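You operate a simulated robot arm through the tools that you are given. There is no shell and no other tool.

The job below is to be done with a simulated two-armed robot. You get a single attempt, and the scene is never put back.

TASK
Put the green bottle in the bottom of the basin. Put the beige bar that says "3" from the grey table on the bottom shelf of bay 5 and the beige bar marked "1" on the blue tray. Fetch the steel weight from the grey table and set it on the teal pad. Press the stop key two times. Close the purple drawer. Put the yellow glass in the bottom of the basin. Fetch the orange pot and stand it on the second shelf of bay 5 from the bottom. Put the green glass on the top of the pine stand away on the cork mat. Switch the orange switch on. Put the patterned bag on the shelf under the orange bench. Pull the green door open. The order is free. Set down upright: green bottle, steel weight, yellow glass, orange pot, green glass.
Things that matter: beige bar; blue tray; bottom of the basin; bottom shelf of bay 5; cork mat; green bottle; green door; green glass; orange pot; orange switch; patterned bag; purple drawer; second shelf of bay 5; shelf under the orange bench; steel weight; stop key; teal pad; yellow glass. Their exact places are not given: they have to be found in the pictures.

It is judged by the outcome, as a careful person would: the job done as asked, and still so three seconds after it is handed in. It fails if anything else is knocked over, pushed out of place, dropped, spilled or broken.

THE ROBOT
Two 6-joint arms with fingered hands on one trunk, on a base that drives. Base frame: it is fixed to the floor where the robot stands at the start and does not move with it; the origin is under the middle of the robot, x ahead of it, y to its left, z up. Lengths are in mm, angles in degrees, forces in N, time in s.
The left shoulder is at the start at [70, 168, 1479], the right one opposite. With the tool pointing down near the work surface each hand reaches from about 340 to 620 mm from the robot's upright axis, wherever it stands, measured 20 degrees to its own side. Places, roughly: beige bar [3250, -250, 750]; blue tray (20x15x1 cm) [3500, -100, 800]; bottom of the basin [4100, 1600, 700]; bottom shelf of bay 5 [4800, -4200, 900]; cork mat (52x17 cm) [3320, 1540, 860]; green bottle (7x7x24 cm) [3200, -100, 800]; green door [3100, -5200, 400]; green glass (8x8x11 cm) [2300, 1500, 600]; orange pot (7x7x15 cm) [3200, -600, 800]; orange switch [2900, 1700, 600]; patterned bag (10x15x8 cm) [4600, -3600, 1000]; purple drawer [-1200, -6700, 700]; second shelf of bay 5 [4800, -4200, 1400]; shelf under the orange bench [1300, -4000, 300]; steel weight [3000, -500, 750]; stop key [-700, -6800, 900]; teal pad (15x12x1 cm) [3500, -600, 800]; yellow glass (8x8x11 cm) [2900, -300, 800]. Payload 4 kg a hand.
The tool frame of a hand sits at the grasp point between the pads (the TCP): z along the fingers, y along the line on which they close. The tips reach 26 mm beyond it. Largest opening 132 mm; the body of the gripper starts 73 mm behind the TCP. The gripper is a hand of 3 fingers: y runs from the thumb to the fingers, the wrist lies at [0, 0, -224] in the tool frame, and closing takes about 1.5 s.
Orientation is that of the tool frame in the base frame, as a unit quaternion [x, y, z, w]. With the fingers straight down and closing along the base's y, the tool's x points along the base's -x, its y along +y and its z along -z.

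THE INTERFACE
- The arms move only by the tool jog_arm. It takes "left_targets", "right_targets" or both (then of equal length, played together; a hand with none holds still); each is a list of rows, each an object (a shift or turn left out is 0, a gripper value left out holds the last) with "translation": the shift along the base's x, y, z in mm, a list of three; "dr": the turn, a rotation vector about the base's x, y, z in degrees, a list of three. In form: [{"translation": [dx, dy, dz], "dr": [rx, ry, rz]}, ...]. A call has 1 to 20 rows; each row shifts and turns the commanded pose from where the row before left it. "left_claw" and "right_claw" are, for a hand that has rows, the gripper command, from -1 (fully open) to 1 (shut), values between in proportion, set as the call begins (left out, the last holds). Rows are played at 5 a second. More than 50 mm and 8.6 degrees between two rows, or a gripper value outside its range, and nothing of the call is played. Where a pose cannot be reached the arm comes as near as it can. A force on the tool above 40 N (or 10 N above the force at the start of the call, whichever is more), or a blocked arm, ends the call early, and 0.2 s more pass. Each finger travels about 108 mm/s and halts on what it meets, pressing with about 29 N; the grip force reading is that of the motor and also rises with nothing between the fingers. The clock runs only during rows and for 0.2 s after the last one: add rows that do not move to give the fingers time. It gives the time, the measured TCP pose, the force on the tool (base axes), the opening and the grip force at its end, in the units of the frame above (readings bear some noise), with the torque about the TCP (base axes, N m) and any sound that the robot's microphone picked up.
- Cameras (640 x 400 px; columns grow to the right, rows downward): "scene" is now at [128.2, -17.6, 1696.7]; the picture's right is [-0.21, -0.98, 0.00], its down [-0.70, 0.15, -0.70] and it looks along [0.69, -0.15, -0.71] (base axes); focal length 278 px, centre (320, 200). "left" rides on the left gripper at [-62, 3, -92] in its tool frame; the picture's right is [-0.05, -1.00, 0.00], its down [0.83, -0.04, -0.56] and it looks along [0.55, -0.03, 0.83] (tool axes); focal length 230 px, centre (320, 200). "right" rides on the right gripper at [62, 3, -92] in its tool frame; the picture's right is [-0.05, 1.00, 0.00], its down [-0.83, -0.04, -0.56] and it looks along [-0.55, -0.03, 0.83] (tool axes); focal length 230 px, centre (320, 200).
- capture(camera): a new picture of that camera. No time passes.
- raise_lower(by): slides the trunk up (or, below 0, down) by that many mm; the arms and the scene camera ride with it, the base frame stays. It gives what a move gives, with no picture.
- drive_base(legs): drives the robot by 1 to 6 legs, each [ahead, left, turn to the left] in mm, mm and degrees, along the robot's own axes; the way and the turn of a leg run together, so that a leg with both is an arc; at most 1500 mm and 180 degrees a leg. The arms and the cameras ride along, it lands a little off, and it stops where it bumps. It gives what a move gives.
- finger_targets(finger1, finger2, thumb_bend, hand): sets how far each is bent, from 0 (flat) to 100 (curled in); at 30 the hand is open as for a grip, at 70 the pads meet at the TCP. One left out holds its place. A second passes; each finger stops where it meets its share of the squeeze, and holds until it gets a number again. A gripper value or a shape takes the hand back. It gives what a move gives, with no picture; readings hold the bend of each and the force on the fingers (four entries, about 0 where the hand has none), thumb and palm.
- grasp_type(shape, hand): the hand has 3 fingers and takes this shape, open, in about a second: jaw (thumb against the fingers, like two jaws); tri (thumb and two fingers); tip (a fingertip pinch); poke (one finger out to press); point (the index stretched); flat (the hand flat); cup (the hand cupped); fist (a fist). The gripper value then closes the fingers along that shape, each until it touches; the sizes above hold for jaw. It gives what a move gives, with no picture.
- aim_head(pan, tilt): turns the head with the scene camera to pan (to the left, within 86 degrees either way) and tilt (down, from -29 to 69), counted from straight ahead of the robot. It gives what a move gives.
- point_at(camera, pixels): for up to 12 pixels [column, row] of the newest picture of that camera ("zoom" is the newest enlarged one), the place [x, y, z] in the base frame of the surface seen there, good to about 2 mm. No time passes.
- inspect(camera, box): a new picture of the part [left, top, right, bottom] of that camera's present view, enlarged. No time passes.
- sign_off(): hands the job in; it is judged then, once.

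Open the grippers and draw the arms clear of the work before you hand the job in, unless the task says otherwise.

The tools are called after ">>>" by a JSON object that holds its "name" and its "arguments". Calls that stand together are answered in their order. jog_arm: Moves the arms, as the interface text tells. Its arguments: {"type":"object","properties":{"left_targets":{"type":"array","items":{"type":"object","properties":{"translation":{"type":"array","items":{"type":"number"}},"dr":{"type":"array","items":{"type":"number"}}}}},"left_claw":{"type":"number"},"right_targets":{"type":"array","items":{"type":"object","properties":{"translation":{"type":"array","items":{"type":"number"}},"dr":{"type":"array","items":{"type":"number"}}}}},"right_claw":{"type":"number"}},"required":[]} The other tools are called the same way: raise_lower (by) slides the trunk up or down; grasp_type (shape, hand) gives the hand a shape; finger_targets (finger1, finger2, thumb_bend, hand) moves the fingers one by one; drive_base (legs) drives the base; aim_head (pan, tilt) turns the head that bears the scene camera; capture (camera) takes a picture; point_at (camera, pixels) gives the place of the surface under pixels of a picture; inspect (camera, box) takes an enlarged picture of a part of a camera's view; sign_off () hands the job in.

At the start:

```text
time_s: 0.0
left_position: [580.7, 208.1, 1091.6]
left_ee_rot: [0.0, 1.0, 0.0, 0.0]
left_wrist_force: [0.5, 0.9, 0.0]
left_ft_torque: [0.0, 0.01, -0.01]
left_width: 131.7
left_gripper_force: 0.1
left_shape: jaw
left_bend: [30.0, 30.0, 30.0]
left_finger forces: [0.1, 0.0, 0.1, 0.1, 0.1, 0.0]
right_position: [401.5, -197.8, 1048.1]
right_ee_rot: [-0.001, 1.0, 0.0, -0.001]
right_wrist_force: [-0.6, 0.4, -0.1]
right_ft_torque: [0.0, -0.01, -0.04]
right_width: 131.9
right_gripper_force: 0.1
right_shape: jaw
right_bend: [30.0, 30.0, 30.0]
right_finger forces: [0.0, 0.0, 0.0, 0.0, 0.2, 0.0]
trunk travel left (down, up): [-925.0, 15.0]
robot x, y, heading: [-1.0, -1.2, -0.2]
head pan, tilt: [-12.0, 45.3]
```

scene: 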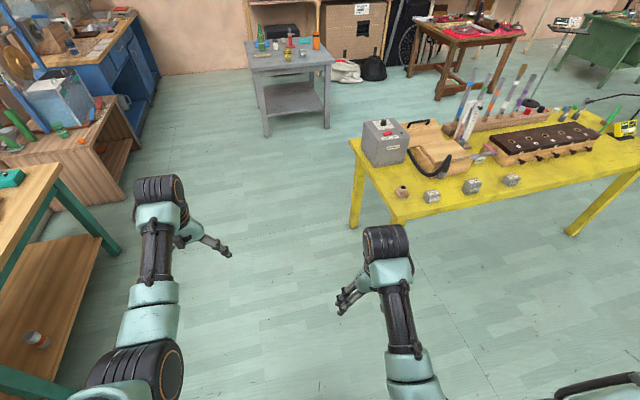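
right: 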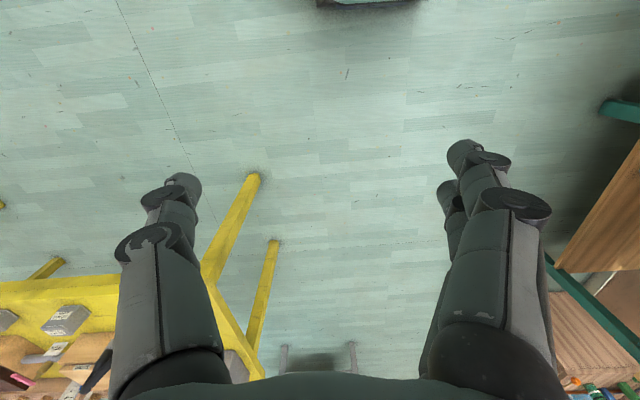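
left: 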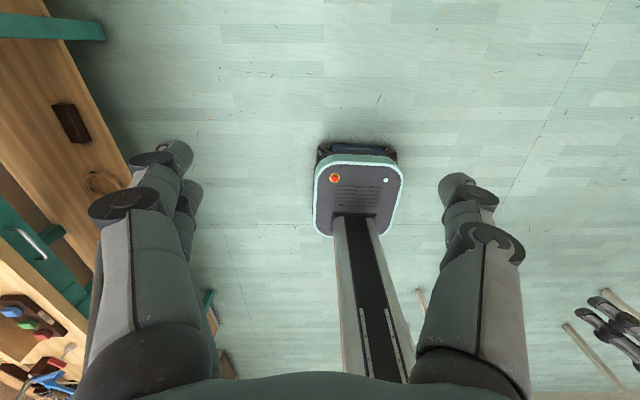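

I start by looking over the scene: the grey table is ahead at about (288,60) in the scene picture, the pine stand on the left at (70,140). I tilt the head up to get a better view of the room.

>>> {"name": "aim_head", "arguments": {"pan": 0, "tilt": 20}}

>>> {"name": "capture", "arguments": {"camera": "scene"}}

```text
time_s: 0.9
left_position: [581.0, 208.3, 1091.3]
left_ee_rot: [0.0, 1.0, -0.001, 0.0]
left_wrist_force: [-0.2, -0.7, 0.6]
left_ft_torque: [0.0, 0.0, 0.01]
left_width: 132.0
left_gripper_force: 0.1
left_shape: jaw
left_bend: [30.0, 30.0, 30.0]
left_finger forces: [0.0, 0.0, 0.0, 0.1, 0.0, 0.0]
right_position: [402.1, -196.6, 1047.8]
right_ee_rot: [0.001, 1.0, 0.0, -0.001]
right_wrist_force: [0.3, 0.5, 0.5]
right_ft_torque: [0.01, 0.04, 0.0]
right_width: 131.8
right_gripper_force: 0.1
right_shape: jaw
right_bend: [30.0, 30.0, 30.0]
right_finger forces: [0.0, 0.0, 0.0, 0.0, 0.0, 0.0]
trunk travel left (down, up): [-925.0, 15.0]
robot x, y, heading: [-0.8, 2.3, 0.1]
head pan, tilt: [0.0, 20.0]
```

```text
taken
```

scene: 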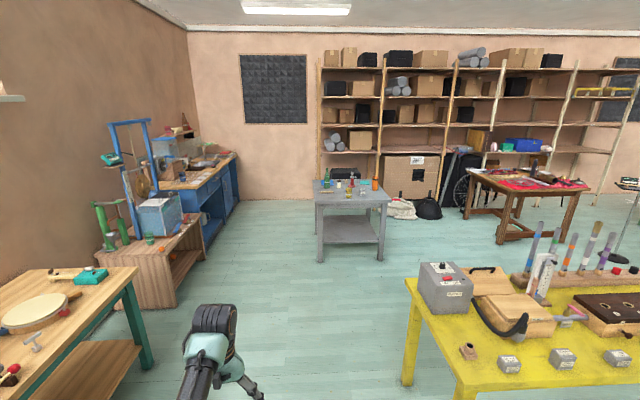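

The grey table is at (350,195), the pine stand at (155,265), shelves along the far wall. I zoom in on several parts of the view.

>>> {"name": "inspect", "arguments": {"camera": "scene", "box": [300, 160, 400, 270]}}

>>> {"name": "inspect", "arguments": {"camera": "scene", "box": [80, 110, 260, 290]}}

>>> {"name": "inspect", "arguments": {"camera": "scene", "box": [310, 40, 640, 250]}}

>>> {"name": "inspect", "arguments": {"camera": "scene", "box": [400, 210, 640, 400]}}

>>> {"name": "aim_head", "arguments": {"pan": -60, "tilt": 20}}

>>> {"name": "capture", "arguments": {"camera": "scene"}}

```text
3.64 times, centred on (350, 215) of scene
```

zoom: 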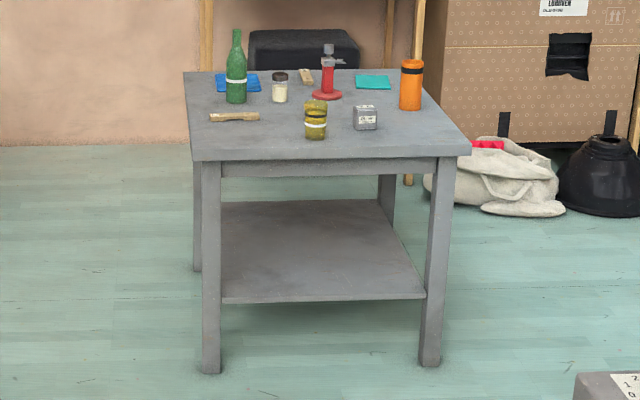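

```text
2.22 times, centred on (170, 200) of scene
```

zoom: 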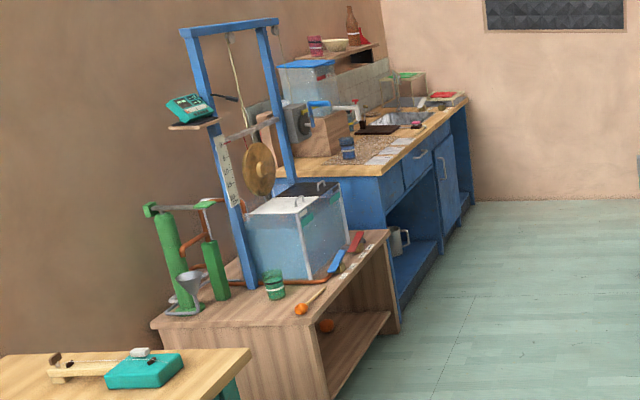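

```text
1.90 times, centred on (475, 145) of scene
```

zoom: 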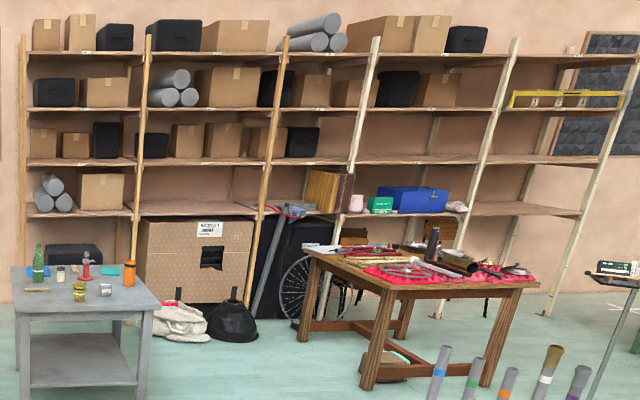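

```text
2.11 times, centred on (520, 305) of scene
```

zoom: 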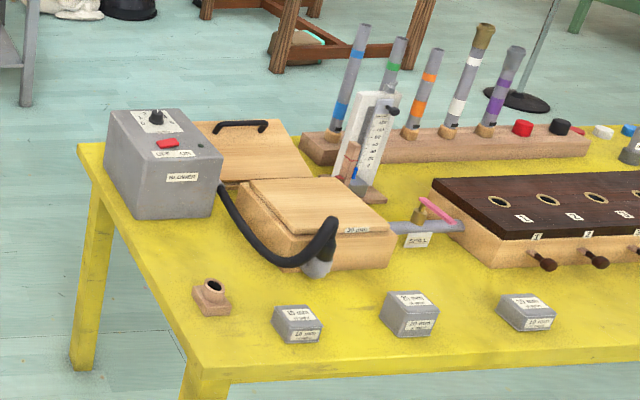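

```text
time_s: 2.2
left_position: [580.3, 207.8, 1090.0]
left_ee_rot: [-0.001, 1.0, 0.0, 0.0]
left_wrist_force: [0.4, 0.3, 0.6]
left_ft_torque: [0.02, 0.0, -0.01]
left_width: 132.0
left_gripper_force: 0.0
left_shape: jaw
left_bend: [30.0, 30.0, 30.0]
left_finger forces: [0.1, 0.0, 0.0, 0.1, 0.1, 0.0]
right_position: [401.3, -197.3, 1047.5]
right_ee_rot: [-0.001, 1.0, 0.001, 0.0]
right_wrist_force: [0.0, -0.2, 0.0]
right_ft_torque: [0.01, 0.01, -0.01]
right_width: 131.9
right_gripper_force: 0.0
right_shape: jaw
right_bend: [30.0, 30.0, 30.0]
right_finger forces: [0.1, 0.0, 0.0, 0.0, 0.0, 0.0]
trunk travel left (down, up): [-925.0, 15.0]
robot x, y, heading: [-0.3, -0.6, 0.1]
head pan, tilt: [-60.0, 20.0]
```

```text
taken
```

scene: 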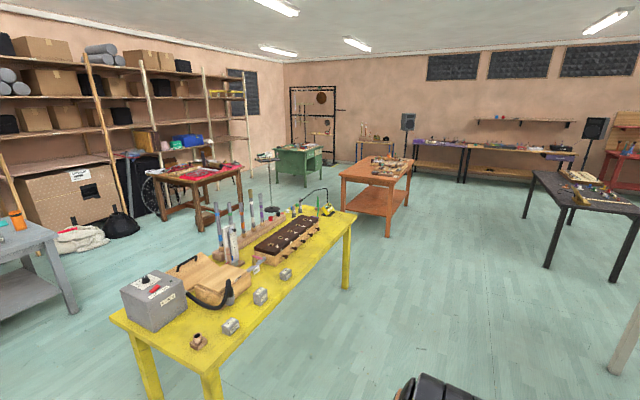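

The yellow table is on the right, orange bench at (378,180) and the green bench at (300,160) beyond. I zoom in to those and look further right and left.

>>> {"name": "inspect", "arguments": {"camera": "scene", "box": [130, 90, 430, 260]}}

>>> {"name": "inspect", "arguments": {"camera": "scene", "box": [400, 90, 640, 290]}}

>>> {"name": "aim_head", "arguments": {"pan": -86, "tilt": 20}}

>>> {"name": "capture", "arguments": {"camera": "scene"}}

>>> {"name": "inspect", "arguments": {"camera": "scene", "box": [240, 90, 640, 290]}}

>>> {"name": "aim_head", "arguments": {"pan": 70, "tilt": 25}}

>>> {"name": "capture", "arguments": {"camera": "scene"}}

```text
2.13 times, centred on (280, 175) of scene
```

zoom: 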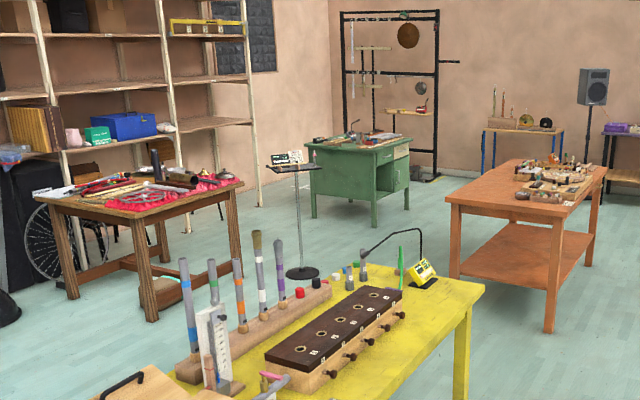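

```text
2.00 times, centred on (520, 190) of scene
```

zoom: 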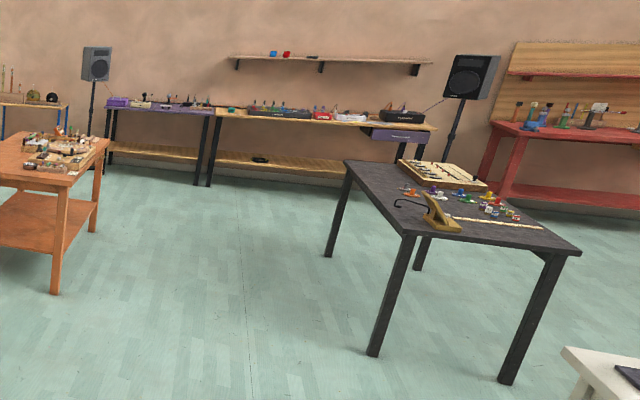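

```text
time_s: 3.1
left_position: [580.9, 208.6, 1091.7]
left_ee_rot: [0.0, 1.0, 0.001, 0.0]
left_wrist_force: [-0.4, 0.5, 0.4]
left_ft_torque: [0.0, -0.03, 0.0]
left_width: 131.9
left_gripper_force: 0.0
left_shape: jaw
left_bend: [30.0, 30.0, 30.0]
left_finger forces: [0.0, 0.0, 0.0, 0.0, 0.1, 0.0]
right_position: [402.4, -198.0, 1048.3]
right_ee_rot: [0.001, 1.0, 0.0, 0.0]
right_wrist_force: [0.2, -0.9, 0.7]
right_ft_torque: [-0.01, -0.02, 0.0]
right_width: 131.9
right_gripper_force: 0.0
right_shape: jaw
right_bend: [30.0, 30.0, 30.0]
right_finger forces: [0.0, 0.0, 0.0, 0.0, 0.1, 0.0]
trunk travel left (down, up): [-925.0, 15.0]
robot x, y, heading: [-0.4, 3.7, 0.1]
head pan, tilt: [-85.9, 20.0]
```

```text
taken
```

scene: 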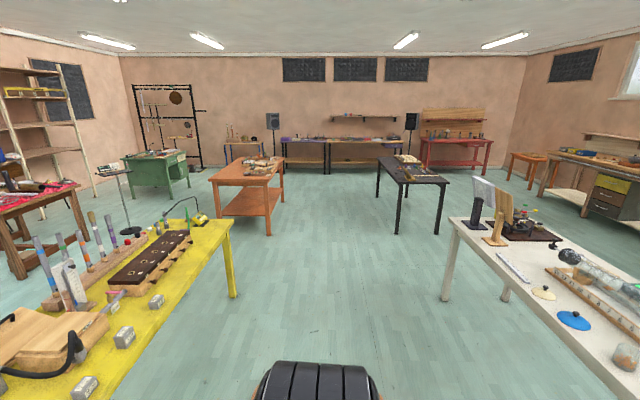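

```text
1.60 times, centred on (440, 190) of scene
```

zoom: 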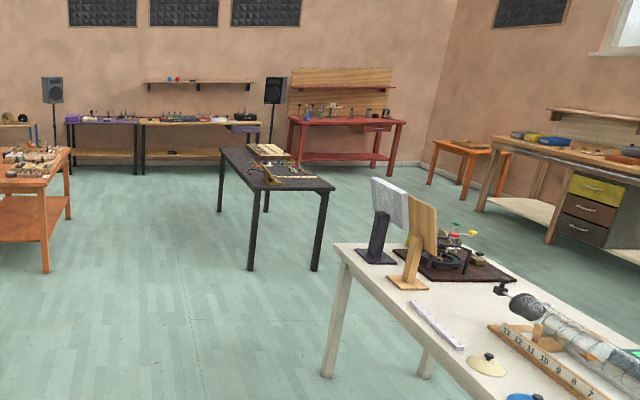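

```text
time_s: 5.5
left_position: [580.1, 207.8, 1091.0]
left_ee_rot: [0.0, 1.0, 0.0, 0.0]
left_wrist_force: [0.2, 0.3, 0.4]
left_ft_torque: [0.05, -0.04, 0.01]
left_width: 131.7
left_gripper_force: 0.1
left_shape: jaw
left_bend: [30.0, 30.0, 30.0]
left_finger forces: [0.0, 0.1, 0.0, 0.0, 0.1, 0.0]
right_position: [402.8, -197.3, 1047.8]
right_ee_rot: [0.0, 1.0, 0.0, 0.001]
right_wrist_force: [0.2, 1.3, 0.0]
right_ft_torque: [0.0, 0.0, 0.01]
right_width: 131.8
right_gripper_force: 0.1
right_shape: jaw
right_bend: [30.0, 30.0, 30.0]
right_finger forces: [0.1, 0.1, 0.1, 0.0, 0.1, 0.1]
trunk travel left (down, up): [-925.0, 15.0]
robot x, y, heading: [0.8, -2.2, -0.1]
head pan, tilt: [70.0, 25.0]
```

```text
taken
```

scene: 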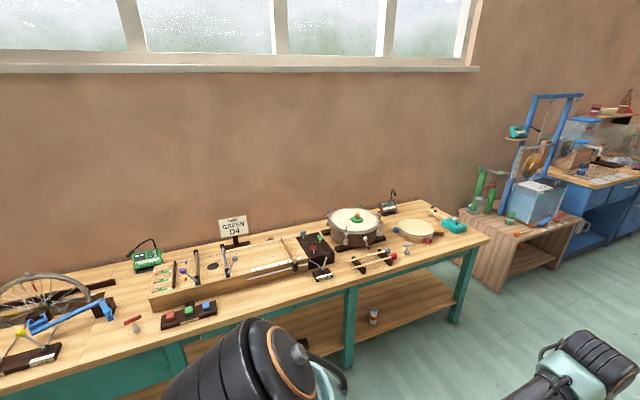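

The left wrist camera looks back at the base plate at (358,190); I measure its outline to know how much floor the robot takes, and check a few places in the scene view.

>>> {"name": "capture", "arguments": {"camera": "left"}}

>>> {"name": "point_at", "arguments": {"camera": "left", "pixels": [[358, 145], [318, 150], [398, 150], [316, 225], [400, 200], [358, 170], [360, 235], [333, 178]]}}

>>> {"name": "point_at", "arguments": {"camera": "scene", "pixels": [[488, 238], [455, 325], [350, 370], [510, 293], [573, 213], [520, 237], [637, 165], [470, 215], [340, 260]]}}

```text
taken
```

left: 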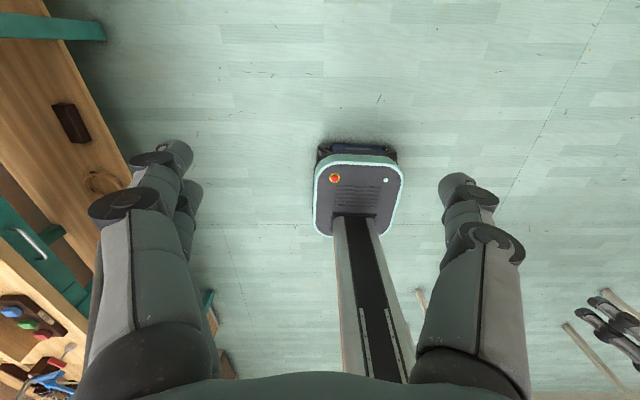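

```text
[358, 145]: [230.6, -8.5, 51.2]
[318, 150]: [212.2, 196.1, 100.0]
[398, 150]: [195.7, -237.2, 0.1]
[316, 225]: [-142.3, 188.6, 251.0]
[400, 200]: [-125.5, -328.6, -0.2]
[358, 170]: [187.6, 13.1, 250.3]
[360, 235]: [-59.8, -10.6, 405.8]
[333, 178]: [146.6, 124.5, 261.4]
```

```text
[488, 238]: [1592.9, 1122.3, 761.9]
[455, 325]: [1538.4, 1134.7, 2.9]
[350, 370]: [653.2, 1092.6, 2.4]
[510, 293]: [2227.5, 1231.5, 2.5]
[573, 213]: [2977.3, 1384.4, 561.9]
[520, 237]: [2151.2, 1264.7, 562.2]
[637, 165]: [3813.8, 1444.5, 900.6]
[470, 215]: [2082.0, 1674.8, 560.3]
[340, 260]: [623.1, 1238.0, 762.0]
```

Now I look straight ahead again and measure the grey table's edges and the yellow table's corner to plan the drive.

>>> {"name": "aim_head", "arguments": {"pan": 0, "tilt": 20}}

>>> {"name": "capture", "arguments": {"camera": "scene"}}

>>> {"name": "point_at", "arguments": {"camera": "scene", "pixels": [[316, 203], [389, 202], [315, 183], [372, 180], [352, 202], [408, 281], [466, 385], [321, 255], [381, 255], [350, 235]]}}

>>> {"name": "inspect", "arguments": {"camera": "scene", "box": [300, 160, 400, 222]}}

```text
time_s: 6.9
left_position: [580.6, 208.3, 1090.8]
left_ee_rot: [0.001, 1.0, 0.001, 0.0]
left_wrist_force: [0.5, -0.2, -0.7]
left_ft_torque: [0.01, -0.02, -0.01]
left_width: 131.9
left_gripper_force: 0.0
left_shape: jaw
left_bend: [30.0, 30.0, 30.0]
left_finger forces: [0.0, 0.0, 0.1, 0.1, 0.1, 0.0]
right_position: [401.0, -198.0, 1047.0]
right_ee_rot: [0.0, 1.0, 0.0, 0.001]
right_wrist_force: [-0.2, 0.4, 0.5]
right_ft_torque: [0.03, 0.02, -0.01]
right_width: 132.0
right_gripper_force: 0.0
right_shape: jaw
right_bend: [30.0, 30.0, 30.0]
right_finger forces: [0.0, 0.0, 0.1, 0.0, 0.0, 0.1]
trunk travel left (down, up): [-925.0, 15.0]
robot x, y, heading: [-2.7, -2.1, -0.0]
head pan, tilt: [0.0, 20.0]
```

```text
taken
```

scene: 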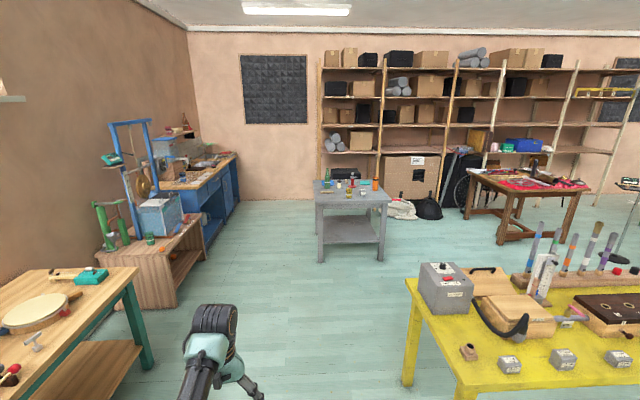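

```text
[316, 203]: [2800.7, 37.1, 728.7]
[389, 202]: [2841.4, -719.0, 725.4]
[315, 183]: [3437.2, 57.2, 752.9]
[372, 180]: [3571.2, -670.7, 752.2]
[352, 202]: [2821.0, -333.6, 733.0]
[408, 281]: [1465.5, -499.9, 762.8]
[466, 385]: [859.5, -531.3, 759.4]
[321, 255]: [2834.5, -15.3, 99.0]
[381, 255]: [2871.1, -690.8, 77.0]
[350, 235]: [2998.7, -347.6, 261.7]
```

```text
6.40 times, centred on (350, 191) of scene
```

zoom: 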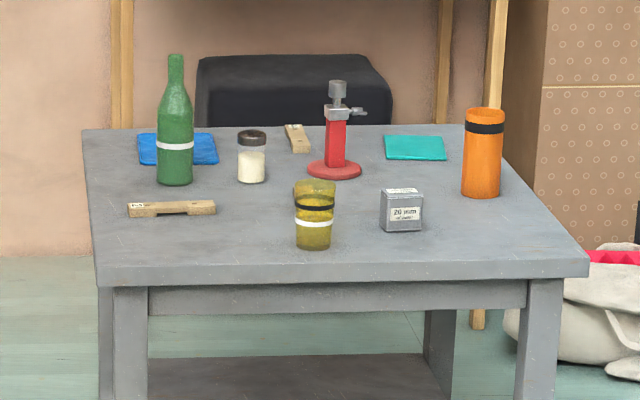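

The grey table spans about x 2800–3570, y −720..50, top z 752. I query object positions in the zoomed image: bottle (175,180), bar (170,208), weight (400,210), glass (314,215), pot (481,190), bar at back (297,138).

>>> {"name": "point_at", "arguments": {"camera": "zoom", "pixels": [[175, 170], [145, 208], [200, 207], [402, 192], [314, 240], [482, 180], [290, 128], [300, 148], [415, 150], [205, 150], [251, 170], [334, 168]]}}

```text
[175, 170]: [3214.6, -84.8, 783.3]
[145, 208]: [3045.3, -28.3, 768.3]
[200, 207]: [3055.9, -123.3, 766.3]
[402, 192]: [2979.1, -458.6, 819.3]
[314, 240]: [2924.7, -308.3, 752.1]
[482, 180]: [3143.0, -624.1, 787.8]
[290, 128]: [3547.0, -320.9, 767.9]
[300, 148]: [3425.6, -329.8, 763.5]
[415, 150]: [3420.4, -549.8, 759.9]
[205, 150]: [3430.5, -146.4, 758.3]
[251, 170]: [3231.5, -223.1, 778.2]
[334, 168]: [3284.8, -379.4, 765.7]
```

The corridor between the yellow table (edge y≈−500) and the left bench (y≈1100) is wide. I drive forward to about x=2150 for a close look at the grey table.

>>> {"name": "drive_base", "arguments": {"legs": [[1300, 100, 0], [850, -100, 0]]}}

>>> {"name": "aim_head", "arguments": {"pan": -8, "tilt": 42}}

>>> {"name": "capture", "arguments": {"camera": "scene"}}

```text
time_s: 17.7
left_position: [2741.2, 242.6, 1091.0]
left_ee_rot: [-0.007, 1.0, -0.001, 0.0]
left_wrist_force: [0.5, 0.4, 0.0]
left_ft_torque: [0.0, -0.01, -0.01]
left_width: 131.9
left_gripper_force: 0.0
left_shape: jaw
left_bend: [30.0, 30.0, 30.0]
left_finger forces: [0.0, 0.0, 0.1, 0.0, 0.0, 0.0]
right_position: [2568.6, -166.1, 1048.6]
right_ee_rot: [-0.007, 1.0, 0.0, 0.0]
right_wrist_force: [-0.1, 0.6, 0.4]
right_ft_torque: [-0.06, -0.03, -0.03]
right_width: 131.9
right_gripper_force: 0.0
right_shape: jaw
right_bend: [30.0, 30.0, 30.0]
right_finger forces: [0.0, 0.0, 0.0, 0.1, 0.0, 0.0]
trunk travel left (down, up): [-925.0, 15.0]
robot x, y, heading: [2164.2, 27.9, 0.8]
head pan, tilt: [0.0, 20.0]
```

```text
time_s: 18.5
left_position: [2742.4, 241.6, 1091.4]
left_ee_rot: [-0.007, 1.0, -0.001, 0.0]
left_wrist_force: [-0.5, 1.0, -0.5]
left_ft_torque: [0.04, 0.01, 0.01]
left_width: 131.8
left_gripper_force: 0.0
left_shape: jaw
left_bend: [30.0, 30.0, 30.0]
left_finger forces: [0.0, 0.1, 0.0, 0.0, 0.0, 0.0]
right_position: [2568.7, -165.9, 1047.6]
right_ee_rot: [-0.007, 1.0, 0.0, -0.001]
right_wrist_force: [0.1, 0.4, -0.3]
right_ft_torque: [-0.01, 0.01, 0.01]
right_width: 131.7
right_gripper_force: 0.0
right_shape: jaw
right_bend: [30.0, 30.0, 30.0]
right_finger forces: [0.0, 0.0, 0.0, 0.1, 0.0, 0.0]
trunk travel left (down, up): [-925.0, 15.0]
robot x, y, heading: [2163.0, 25.9, 0.9]
head pan, tilt: [-8.0, 42.0]
```

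```text
taken
```

scene: 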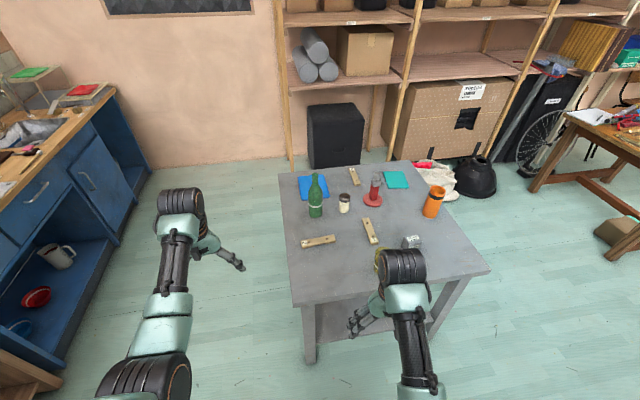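

Three beige bars are seen at (318,241), (370,230) and (354,176). I zoom in to read their labels.

>>> {"name": "inspect", "arguments": {"camera": "scene", "box": [290, 160, 390, 260]}}

>>> {"name": "inspect", "arguments": {"camera": "scene", "box": [298, 222, 346, 254]}}

>>> {"name": "inspect", "arguments": {"camera": "scene", "box": [350, 215, 398, 247]}}

>>> {"name": "inspect", "arguments": {"camera": "scene", "box": [334, 160, 382, 192]}}

```text
4.00 times, centred on (340, 210) of scene
```

zoom: 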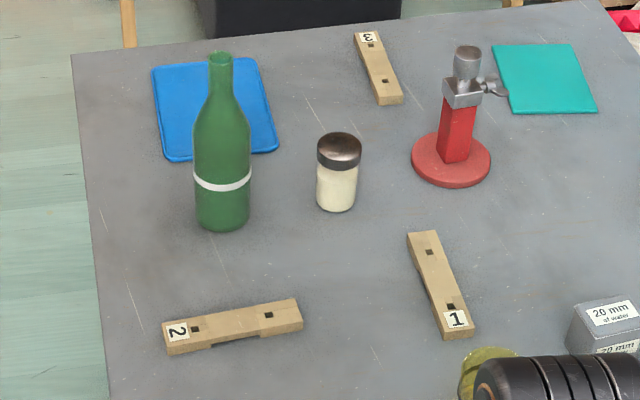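

```text
12.50 times, centred on (322, 238) of scene
```

zoom: 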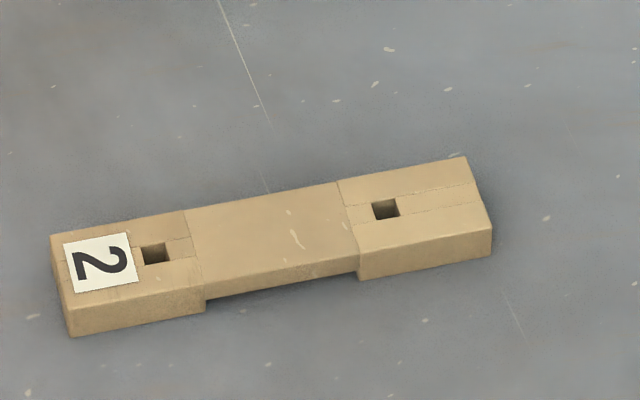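

```text
12.50 times, centred on (374, 231) of scene
```

zoom: 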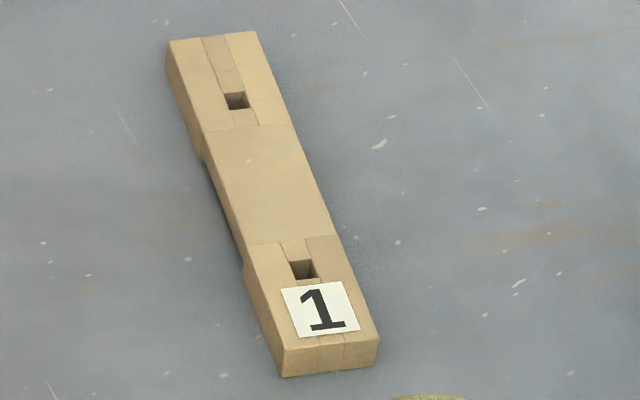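

```text
12.50 times, centred on (358, 176) of scene
```

zoom: 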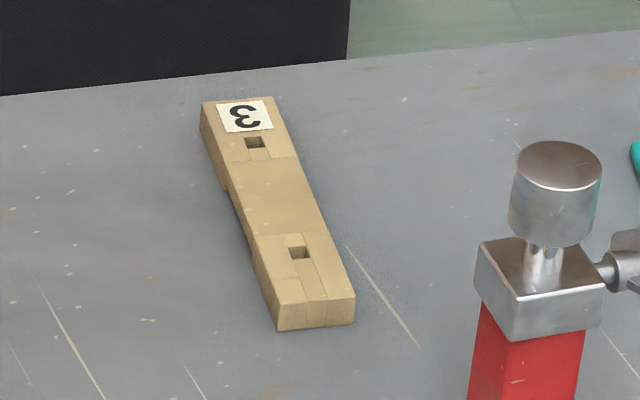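

Bar "1" is the middle one near (370,230), bar "3" the rear one near (354,176), bar "2" stays. I measure bar ends, the tray, pad, pot, bottle and weight.

>>> {"name": "point_at", "arguments": {"camera": "zoom", "pixels": [[208, 103], [264, 100], [278, 302], [350, 292], [268, 200], [545, 165], [530, 262]]}}

>>> {"name": "point_at", "arguments": {"camera": "scene", "pixels": [[362.5, 218.7], [367.8, 218], [372, 243.5], [377.5, 242.5], [369.5, 230.2], [389, 173], [400, 187], [301, 180], [318, 197], [434, 190], [315, 176.5], [345, 197]]}}

>>> {"name": "point_at", "arguments": {"camera": "scene", "pixels": [[383, 172.5], [403, 172.5], [409, 187], [387.5, 187.5], [298, 178], [322, 175], [328, 196], [302, 200], [316, 210], [430, 205], [436, 214], [412, 238]]}}

```text
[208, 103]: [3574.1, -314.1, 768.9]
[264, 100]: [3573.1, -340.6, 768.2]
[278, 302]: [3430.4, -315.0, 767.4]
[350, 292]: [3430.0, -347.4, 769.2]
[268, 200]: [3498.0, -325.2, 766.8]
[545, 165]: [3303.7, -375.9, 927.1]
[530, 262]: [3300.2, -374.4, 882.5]
```

```text
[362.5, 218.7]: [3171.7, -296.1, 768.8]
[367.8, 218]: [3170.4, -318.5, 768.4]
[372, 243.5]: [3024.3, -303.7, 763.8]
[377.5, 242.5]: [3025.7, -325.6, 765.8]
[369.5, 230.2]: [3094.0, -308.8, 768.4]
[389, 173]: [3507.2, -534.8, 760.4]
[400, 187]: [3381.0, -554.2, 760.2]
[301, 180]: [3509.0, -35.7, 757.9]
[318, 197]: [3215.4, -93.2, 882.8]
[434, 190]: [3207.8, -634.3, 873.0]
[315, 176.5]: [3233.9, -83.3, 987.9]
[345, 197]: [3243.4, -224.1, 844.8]
```

```text
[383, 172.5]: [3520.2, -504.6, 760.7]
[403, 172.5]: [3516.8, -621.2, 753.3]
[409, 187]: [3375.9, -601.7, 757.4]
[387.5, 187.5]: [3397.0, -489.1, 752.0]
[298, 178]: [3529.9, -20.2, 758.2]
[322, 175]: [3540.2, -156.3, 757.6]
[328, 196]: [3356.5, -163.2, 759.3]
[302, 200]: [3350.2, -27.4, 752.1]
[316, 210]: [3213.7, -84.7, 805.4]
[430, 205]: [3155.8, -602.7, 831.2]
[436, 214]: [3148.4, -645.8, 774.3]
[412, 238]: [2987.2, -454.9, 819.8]
```

Bar 1 is centred near (3097,−311), tray near (3445,−92), pad near (3448,−555). The right hand hovers over the glass and weight, so I look through the right camera and further around for the space behind the table.

>>> {"name": "capture", "arguments": {"camera": "right"}}

>>> {"name": "inspect", "arguments": {"camera": "scene", "box": [250, 60, 500, 220]}}

>>> {"name": "point_at", "arguments": {"camera": "scene", "pixels": [[310, 165], [360, 160], [292, 168], [386, 155], [440, 195], [475, 196], [395, 160], [150, 170], [110, 92], [90, 265], [60, 395], [485, 160]]}}

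```text
taken
```

right: 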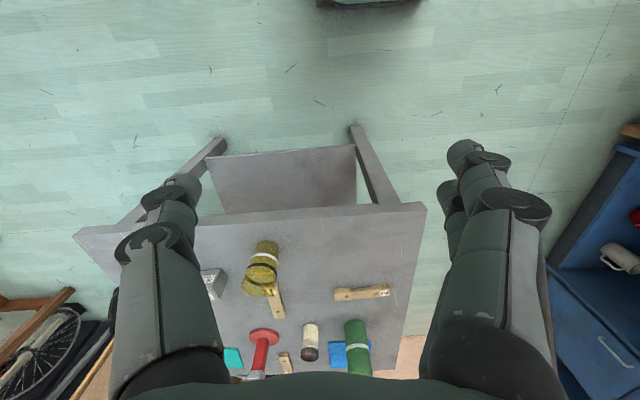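

```text
2.50 times, centred on (375, 140) of scene
```

zoom: 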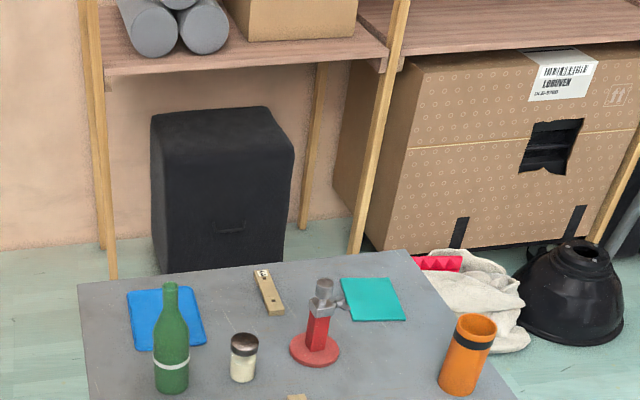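

```text
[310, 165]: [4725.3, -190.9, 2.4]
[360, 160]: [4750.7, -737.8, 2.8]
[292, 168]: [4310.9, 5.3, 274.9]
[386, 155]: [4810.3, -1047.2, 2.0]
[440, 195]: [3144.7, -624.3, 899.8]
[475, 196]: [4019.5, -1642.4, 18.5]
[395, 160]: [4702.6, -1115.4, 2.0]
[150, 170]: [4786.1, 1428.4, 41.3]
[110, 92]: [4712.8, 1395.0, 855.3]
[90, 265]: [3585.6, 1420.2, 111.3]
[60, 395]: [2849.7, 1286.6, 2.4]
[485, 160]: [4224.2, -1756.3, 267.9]
```

The glass (262,270 in the right view) and weight (212,280) are seen. Before closing in, I raise both hands and then lower the trunk so that the shoulders sit nearer the work height.

>>> {"name": "jog_arm", "arguments": {"left_targets": [{"translation": [-30, 0, 50]}, {"translation": [-30, 0, 50]}, {"translation": [-30, 0, 50]}, {"translation": [-30, 0, 50]}], "right_targets": [{"translation": [0, 0, 50]}, {"translation": [0, 0, 50]}, {"translation": [0, 0, 50]}, {"translation": [0, 0, 50]}]}}

>>> {"name": "raise_lower", "arguments": {"by": -250}}

>>> {"name": "capture", "arguments": {"camera": "scene"}}

>>> {"name": "capture", "arguments": {"camera": "left"}}

```text
refused: row 1 steps farther than a row can; nothing moved
```

```text
time_s: 21.1
left_position: [2741.3, 242.6, 840.4]
left_ee_rot: [-0.007, 1.0, 0.0, 0.0]
left_wrist_force: [-0.5, 0.1, -0.1]
left_ft_torque: [-0.03, 0.0, -0.01]
left_width: 131.7
left_gripper_force: 0.0
left_shape: jaw
left_bend: [30.0, 30.0, 30.0]
left_finger forces: [0.1, 0.0, 0.0, 0.0, 0.0, 0.1]
right_position: [2569.0, -165.9, 797.1]
right_ee_rot: [-0.007, 1.0, 0.001, 0.0]
right_wrist_force: [0.9, 0.1, 0.0]
right_ft_torque: [0.02, 0.0, 0.02]
right_width: 131.7
right_gripper_force: 0.1
right_shape: jaw
right_bend: [30.0, 30.0, 30.0]
right_finger forces: [0.1, 0.0, 0.0, 0.0, 0.1, 0.1]
trunk travel left (down, up): [-675.0, 265.0]
robot x, y, heading: [2162.0, 23.9, 0.9]
head pan, tilt: [-8.0, 42.0]
```

```text
taken
```

scene: 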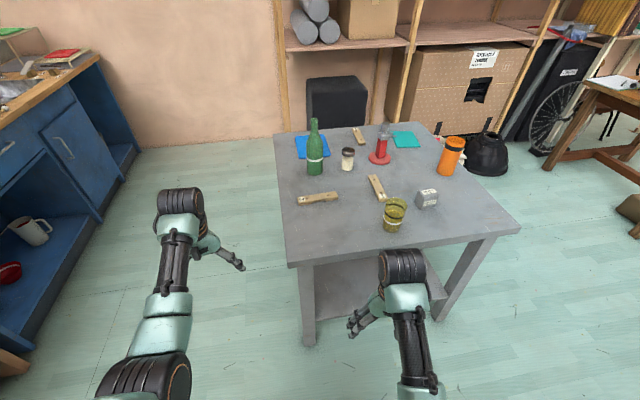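

```text
taken
```

left: 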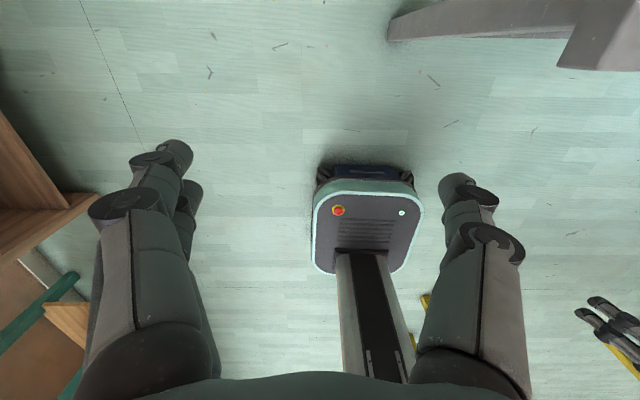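

Now the glass (394,215) and weight (427,198) are clear of the arm. I zoom in and measure them and the others.

>>> {"name": "inspect", "arguments": {"camera": "scene", "box": [370, 160, 450, 240]}}

>>> {"name": "point_at", "arguments": {"camera": "scene", "pixels": [[394, 230], [384, 203], [405, 202], [393, 198], [427, 192], [418, 200], [426, 207], [437, 203], [448, 160], [315, 150], [315, 165], [378, 187]]}}

```text
5.00 times, centred on (410, 200) of scene
```

zoom: 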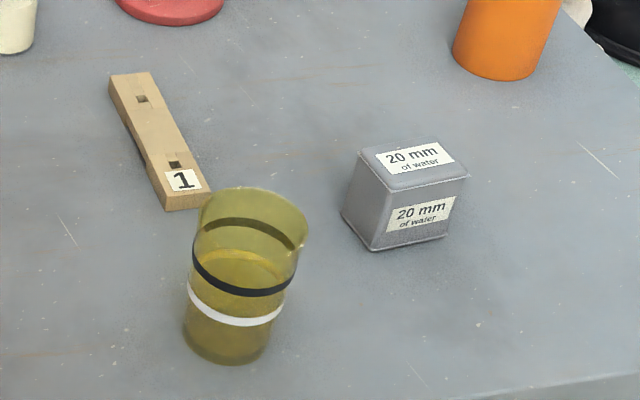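

```text
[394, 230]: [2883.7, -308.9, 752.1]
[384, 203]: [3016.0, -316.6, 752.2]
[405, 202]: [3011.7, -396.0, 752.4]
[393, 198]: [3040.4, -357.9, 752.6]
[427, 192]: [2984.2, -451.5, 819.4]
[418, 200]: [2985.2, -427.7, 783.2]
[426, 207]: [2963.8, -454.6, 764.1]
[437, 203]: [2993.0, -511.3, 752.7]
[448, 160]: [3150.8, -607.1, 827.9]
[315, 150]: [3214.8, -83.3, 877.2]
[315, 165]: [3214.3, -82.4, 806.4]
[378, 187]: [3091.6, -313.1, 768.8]
```

I query finer points on the zoom: the weight's top corners and the glass's base outline.

>>> {"name": "inspect", "arguments": {"camera": "scene", "box": [370, 160, 450, 240]}}

>>> {"name": "point_at", "arguments": {"camera": "zoom", "pixels": [[366, 155], [430, 142], [462, 175], [397, 187], [375, 243], [345, 213], [446, 232], [225, 366], [180, 335], [272, 350], [202, 215], [300, 240]]}}

```text
5.00 times, centred on (410, 200) of scene
```

zoom: 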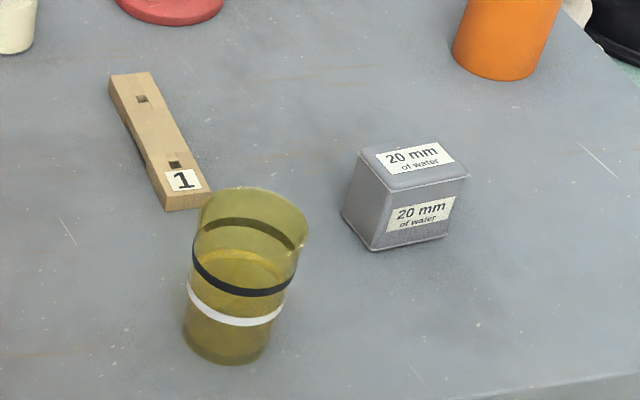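

```text
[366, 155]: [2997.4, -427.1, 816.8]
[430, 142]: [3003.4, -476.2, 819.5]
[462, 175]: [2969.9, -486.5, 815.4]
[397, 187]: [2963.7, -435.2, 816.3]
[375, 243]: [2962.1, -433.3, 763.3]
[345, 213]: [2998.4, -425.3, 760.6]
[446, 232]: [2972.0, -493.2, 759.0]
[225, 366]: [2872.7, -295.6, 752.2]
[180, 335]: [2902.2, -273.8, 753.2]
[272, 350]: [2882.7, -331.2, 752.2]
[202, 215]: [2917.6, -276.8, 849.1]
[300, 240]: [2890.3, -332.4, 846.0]
```

The weight is centred near (2984,−456), yawed about 7°, top z 819; the glass near (2902,−306). I raise and retract the hands, then drive to about (2500,−170).

>>> {"name": "jog_arm", "arguments": {"left_targets": [{"translation": [-30, 0, 38]}, {"translation": [-30, 0, 38]}, {"translation": [-30, 0, 38]}, {"translation": [-30, 0, 38]}], "right_targets": [{"translation": [0, 0, 45]}, {"translation": [0, 0, 45]}, {"translation": [0, 0, 45]}, {"translation": [0, 0, 45]}]}}

>>> {"name": "drive_base", "arguments": {"legs": [[335, -200, 0]]}}

>>> {"name": "capture", "arguments": {"camera": "right"}}

>>> {"name": "capture", "arguments": {"camera": "scene"}}

```text
time_s: 21.8
left_position: [2724.4, 237.7, 857.4]
left_ee_rot: [-0.007, 1.0, 0.0, -0.001]
left_wrist_force: [-0.7, -0.2, -0.2]
left_ft_torque: [-0.01, -0.04, 0.0]
left_width: 132.3
left_gripper_force: 0.0
left_shape: jaw
left_bend: [30.0, 30.0, 30.0]
left_finger forces: [0.1, 0.0, 0.0, 0.1, 0.0, 0.0]
left hand out of reach, approached as far as the arm can: row 1, 2, 3
right_position: [2566.8, -211.7, 818.9]
right_ee_rot: [-0.007, 0.995, -0.103, 0.008]
right_wrist_force: [-0.2, -0.9, -0.2]
right_ft_torque: [0.0, -0.02, 0.01]
right_width: 131.9
right_gripper_force: 0.0
right_shape: jaw
right_bend: [30.0, 30.0, 30.0]
right_finger forces: [0.1, 0.1, 0.0, 0.0, 0.0, 0.0]
right hand out of reach, approached as far as the arm can: row 1, 2, 3
trunk travel left (down, up): [-675.0, 265.0]
robot x, y, heading: [2162.7, 25.3, 0.8]
head pan, tilt: [-8.0, 42.0]
stopped in row 3 (right hand): the arm was blocked; the commanded pose is now the measured one
```

```text
time_s: 24.3
left_position: [3057.6, 42.6, 858.4]
left_ee_rot: [-0.007, 1.0, 0.0, 0.0]
left_wrist_force: [0.1, 0.2, 0.0]
left_ft_torque: [-0.01, 0.0, -0.01]
left_width: 132.0
left_gripper_force: 0.0
left_shape: jaw
left_bend: [30.0, 30.0, 30.0]
left_finger forces: [0.1, 0.1, 0.0, 0.0, 0.0, 0.1]
right_position: [2900.0, -408.5, 819.1]
right_ee_rot: [-0.005, 0.995, -0.102, 0.01]
right_wrist_force: [-0.7, -0.5, 0.1]
right_ft_torque: [0.03, 0.01, 0.04]
right_width: 131.8
right_gripper_force: 0.0
right_shape: jaw
right_bend: [30.0, 30.0, 30.0]
right_finger forces: [0.1, 0.1, 0.0, 0.0, 0.0, 0.1]
trunk travel left (down, up): [-675.0, 265.0]
robot x, y, heading: [2503.1, -172.1, 0.9]
head pan, tilt: [-8.0, 42.0]
```

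```text
taken
```

right: 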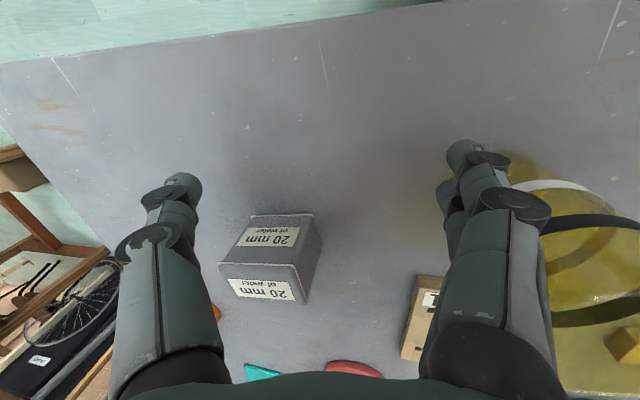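

```text
taken
```

scene: 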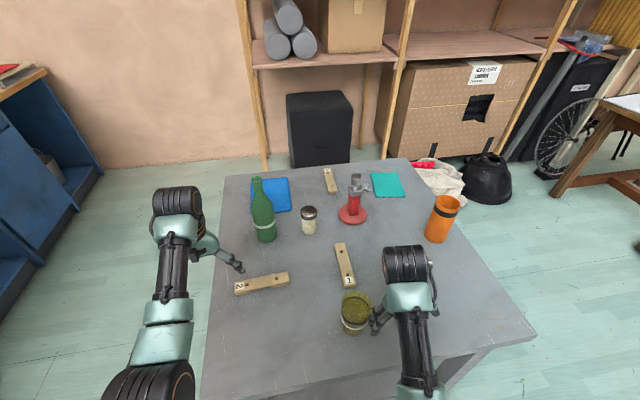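

The arms could not rise with the tool down at this trunk height, and the right hand came in lower than I wanted, close beside the glass at (355,312). Before any other move I check closely whether the glass is touched.

>>> {"name": "inspect", "arguments": {"camera": "scene", "box": [310, 250, 450, 350]}}

>>> {"name": "inspect", "arguments": {"camera": "right", "box": [400, 110, 640, 360]}}

>>> {"name": "point_at", "arguments": {"camera": "scene", "pixels": [[356, 336], [342, 328], [341, 300], [371, 300], [369, 330], [372, 322], [355, 330]]}}

```text
4.00 times, centred on (380, 300) of scene
```

zoom: 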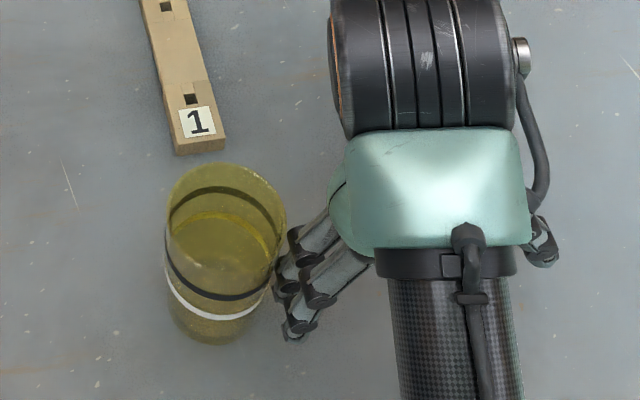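

```text
1.60 times, centred on (520, 235) of right
```

zoom: 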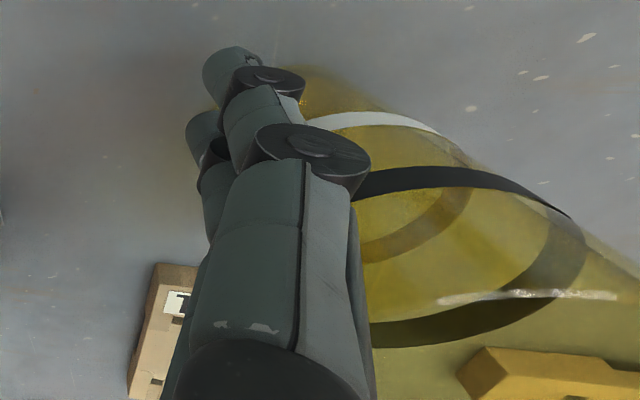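

```text
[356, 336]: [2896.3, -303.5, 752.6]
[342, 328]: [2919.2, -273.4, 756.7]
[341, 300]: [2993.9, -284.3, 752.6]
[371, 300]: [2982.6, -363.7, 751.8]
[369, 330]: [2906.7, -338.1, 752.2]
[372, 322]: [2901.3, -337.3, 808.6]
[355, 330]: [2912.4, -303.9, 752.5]
```

The right finger touches the side of the glass, which seems shoved slightly (about 20 mm) but stands upright. I move the right hand sideways away from it (−y), then up with the trunk.

>>> {"name": "jog_arm", "arguments": {"right_targets": [{"translation": [0, -12, 0]}, {"translation": [0, -12, 0]}, {"translation": [0, -11, 0]}]}}

>>> {"name": "inspect", "arguments": {"camera": "scene", "box": [310, 250, 450, 350]}}

```text
time_s: 25.1
left_position: [3057.6, 42.4, 858.9]
left_ee_rot: [-0.007, 1.0, 0.0, 0.0]
left_wrist_force: [-0.6, -0.9, -0.4]
left_ft_torque: [0.01, -0.01, -0.01]
left_width: 131.9
left_gripper_force: 0.1
left_shape: jaw
left_bend: [30.0, 30.0, 30.0]
left_finger forces: [0.0, 0.0, 0.0, 0.0, 0.0, 0.1]
right_position: [2900.9, -439.1, 809.2]
right_ee_rot: [-0.005, 0.995, -0.103, 0.01]
right_wrist_force: [0.0, 0.7, 0.2]
right_ft_torque: [-0.01, -0.02, 0.02]
right_width: 131.9
right_gripper_force: 0.1
right_shape: jaw
right_bend: [30.0, 30.0, 30.0]
right_finger forces: [0.0, 0.0, 0.0, 0.0, 0.0, 0.1]
right hand out of reach, approached as far as the arm can: row 1, 2, 3
trunk travel left (down, up): [-675.0, 265.0]
robot x, y, heading: [2501.6, -167.3, 0.8]
head pan, tilt: [-8.0, 42.0]
```

```text
4.00 times, centred on (380, 300) of scene
```

zoom: 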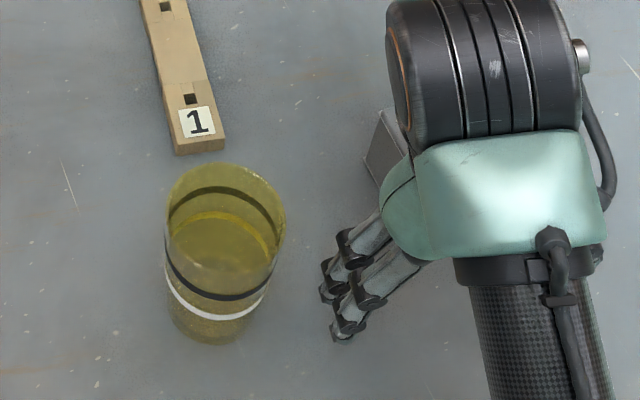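

The hand is clear of the glass now. I raise the trunk 150 mm so both hands are above everything but the bottle.

>>> {"name": "raise_lower", "arguments": {"by": 150}}

>>> {"name": "capture", "arguments": {"camera": "right"}}

>>> {"name": "capture", "arguments": {"camera": "scene"}}

```text
time_s: 26.8
left_position: [3057.1, 42.2, 1008.1]
left_ee_rot: [-0.007, 1.0, -0.001, 0.0]
left_wrist_force: [-0.6, -0.3, -0.7]
left_ft_torque: [0.01, -0.02, -0.02]
left_width: 131.9
left_gripper_force: 0.1
left_shape: jaw
left_bend: [30.0, 30.0, 30.0]
left_finger forces: [0.1, 0.1, 0.1, 0.0, 0.0, 0.0]
right_position: [2900.4, -438.0, 958.0]
right_ee_rot: [-0.007, 0.995, -0.103, 0.01]
right_wrist_force: [0.2, 0.2, -0.3]
right_ft_torque: [-0.03, -0.03, 0.02]
right_width: 131.9
right_gripper_force: 0.1
right_shape: jaw
right_bend: [30.0, 30.0, 30.0]
right_finger forces: [0.0, 0.0, 0.0, 0.1, 0.0, 0.0]
trunk travel left (down, up): [-825.0, 115.0]
robot x, y, heading: [2499.1, -171.4, 0.6]
head pan, tilt: [-8.0, 42.0]
```

```text
taken
```

right: 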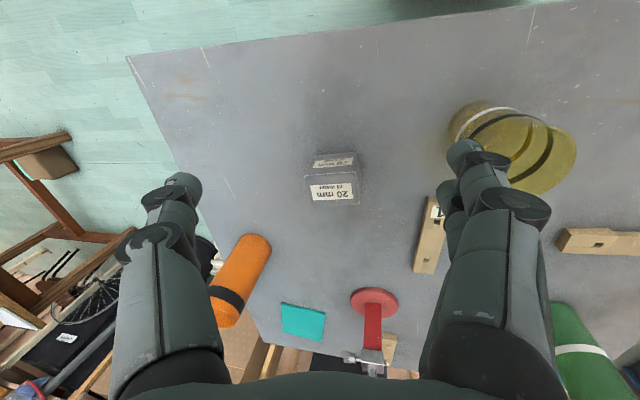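

```text
taken
```

scene: 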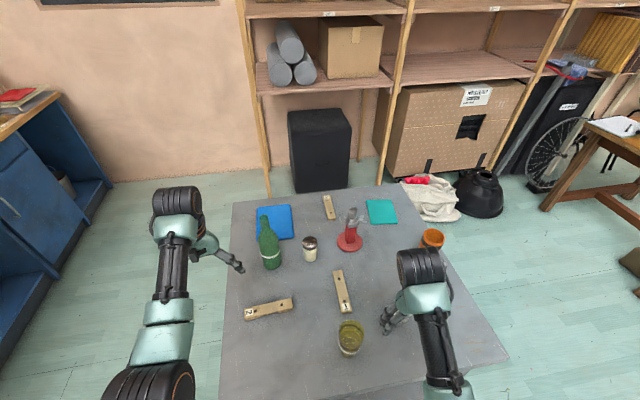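

I measure the glass from both cameras now: base near (350,352) in the scene and (480,110) in the right view.

>>> {"name": "inspect", "arguments": {"camera": "scene", "box": [320, 300, 400, 370]}}

>>> {"name": "inspect", "arguments": {"camera": "right", "box": [420, 60, 620, 220]}}

```text
5.71 times, centred on (360, 335) of scene
```

zoom: 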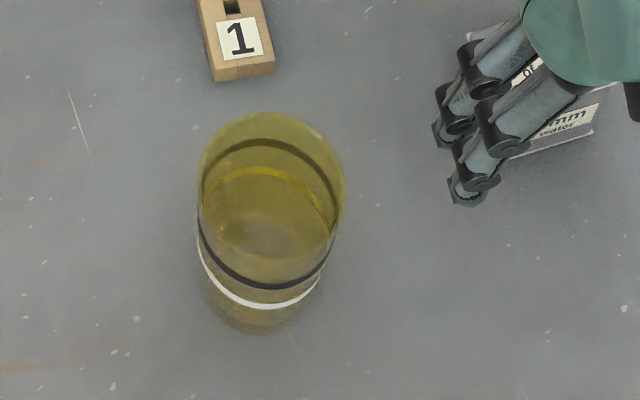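

```text
2.50 times, centred on (520, 140) of right
```

zoom: 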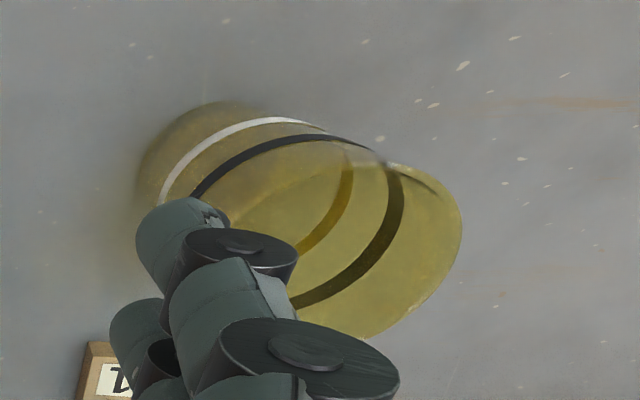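

I query points on the opaque black and white bands of the glass in the scene picture.

>>> {"name": "point_at", "arguments": {"camera": "scene", "pixels": [[350.4, 350.2], [339.4, 341.5], [361.6, 345], [350.4, 353.5], [339.9, 346.8], [358.9, 350.1], [349.1, 359]]}}

```text
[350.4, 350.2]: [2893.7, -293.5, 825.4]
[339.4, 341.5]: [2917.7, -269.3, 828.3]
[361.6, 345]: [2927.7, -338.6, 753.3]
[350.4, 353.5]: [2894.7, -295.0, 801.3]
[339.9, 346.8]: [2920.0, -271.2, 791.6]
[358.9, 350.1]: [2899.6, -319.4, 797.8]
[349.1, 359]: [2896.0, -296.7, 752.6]
```

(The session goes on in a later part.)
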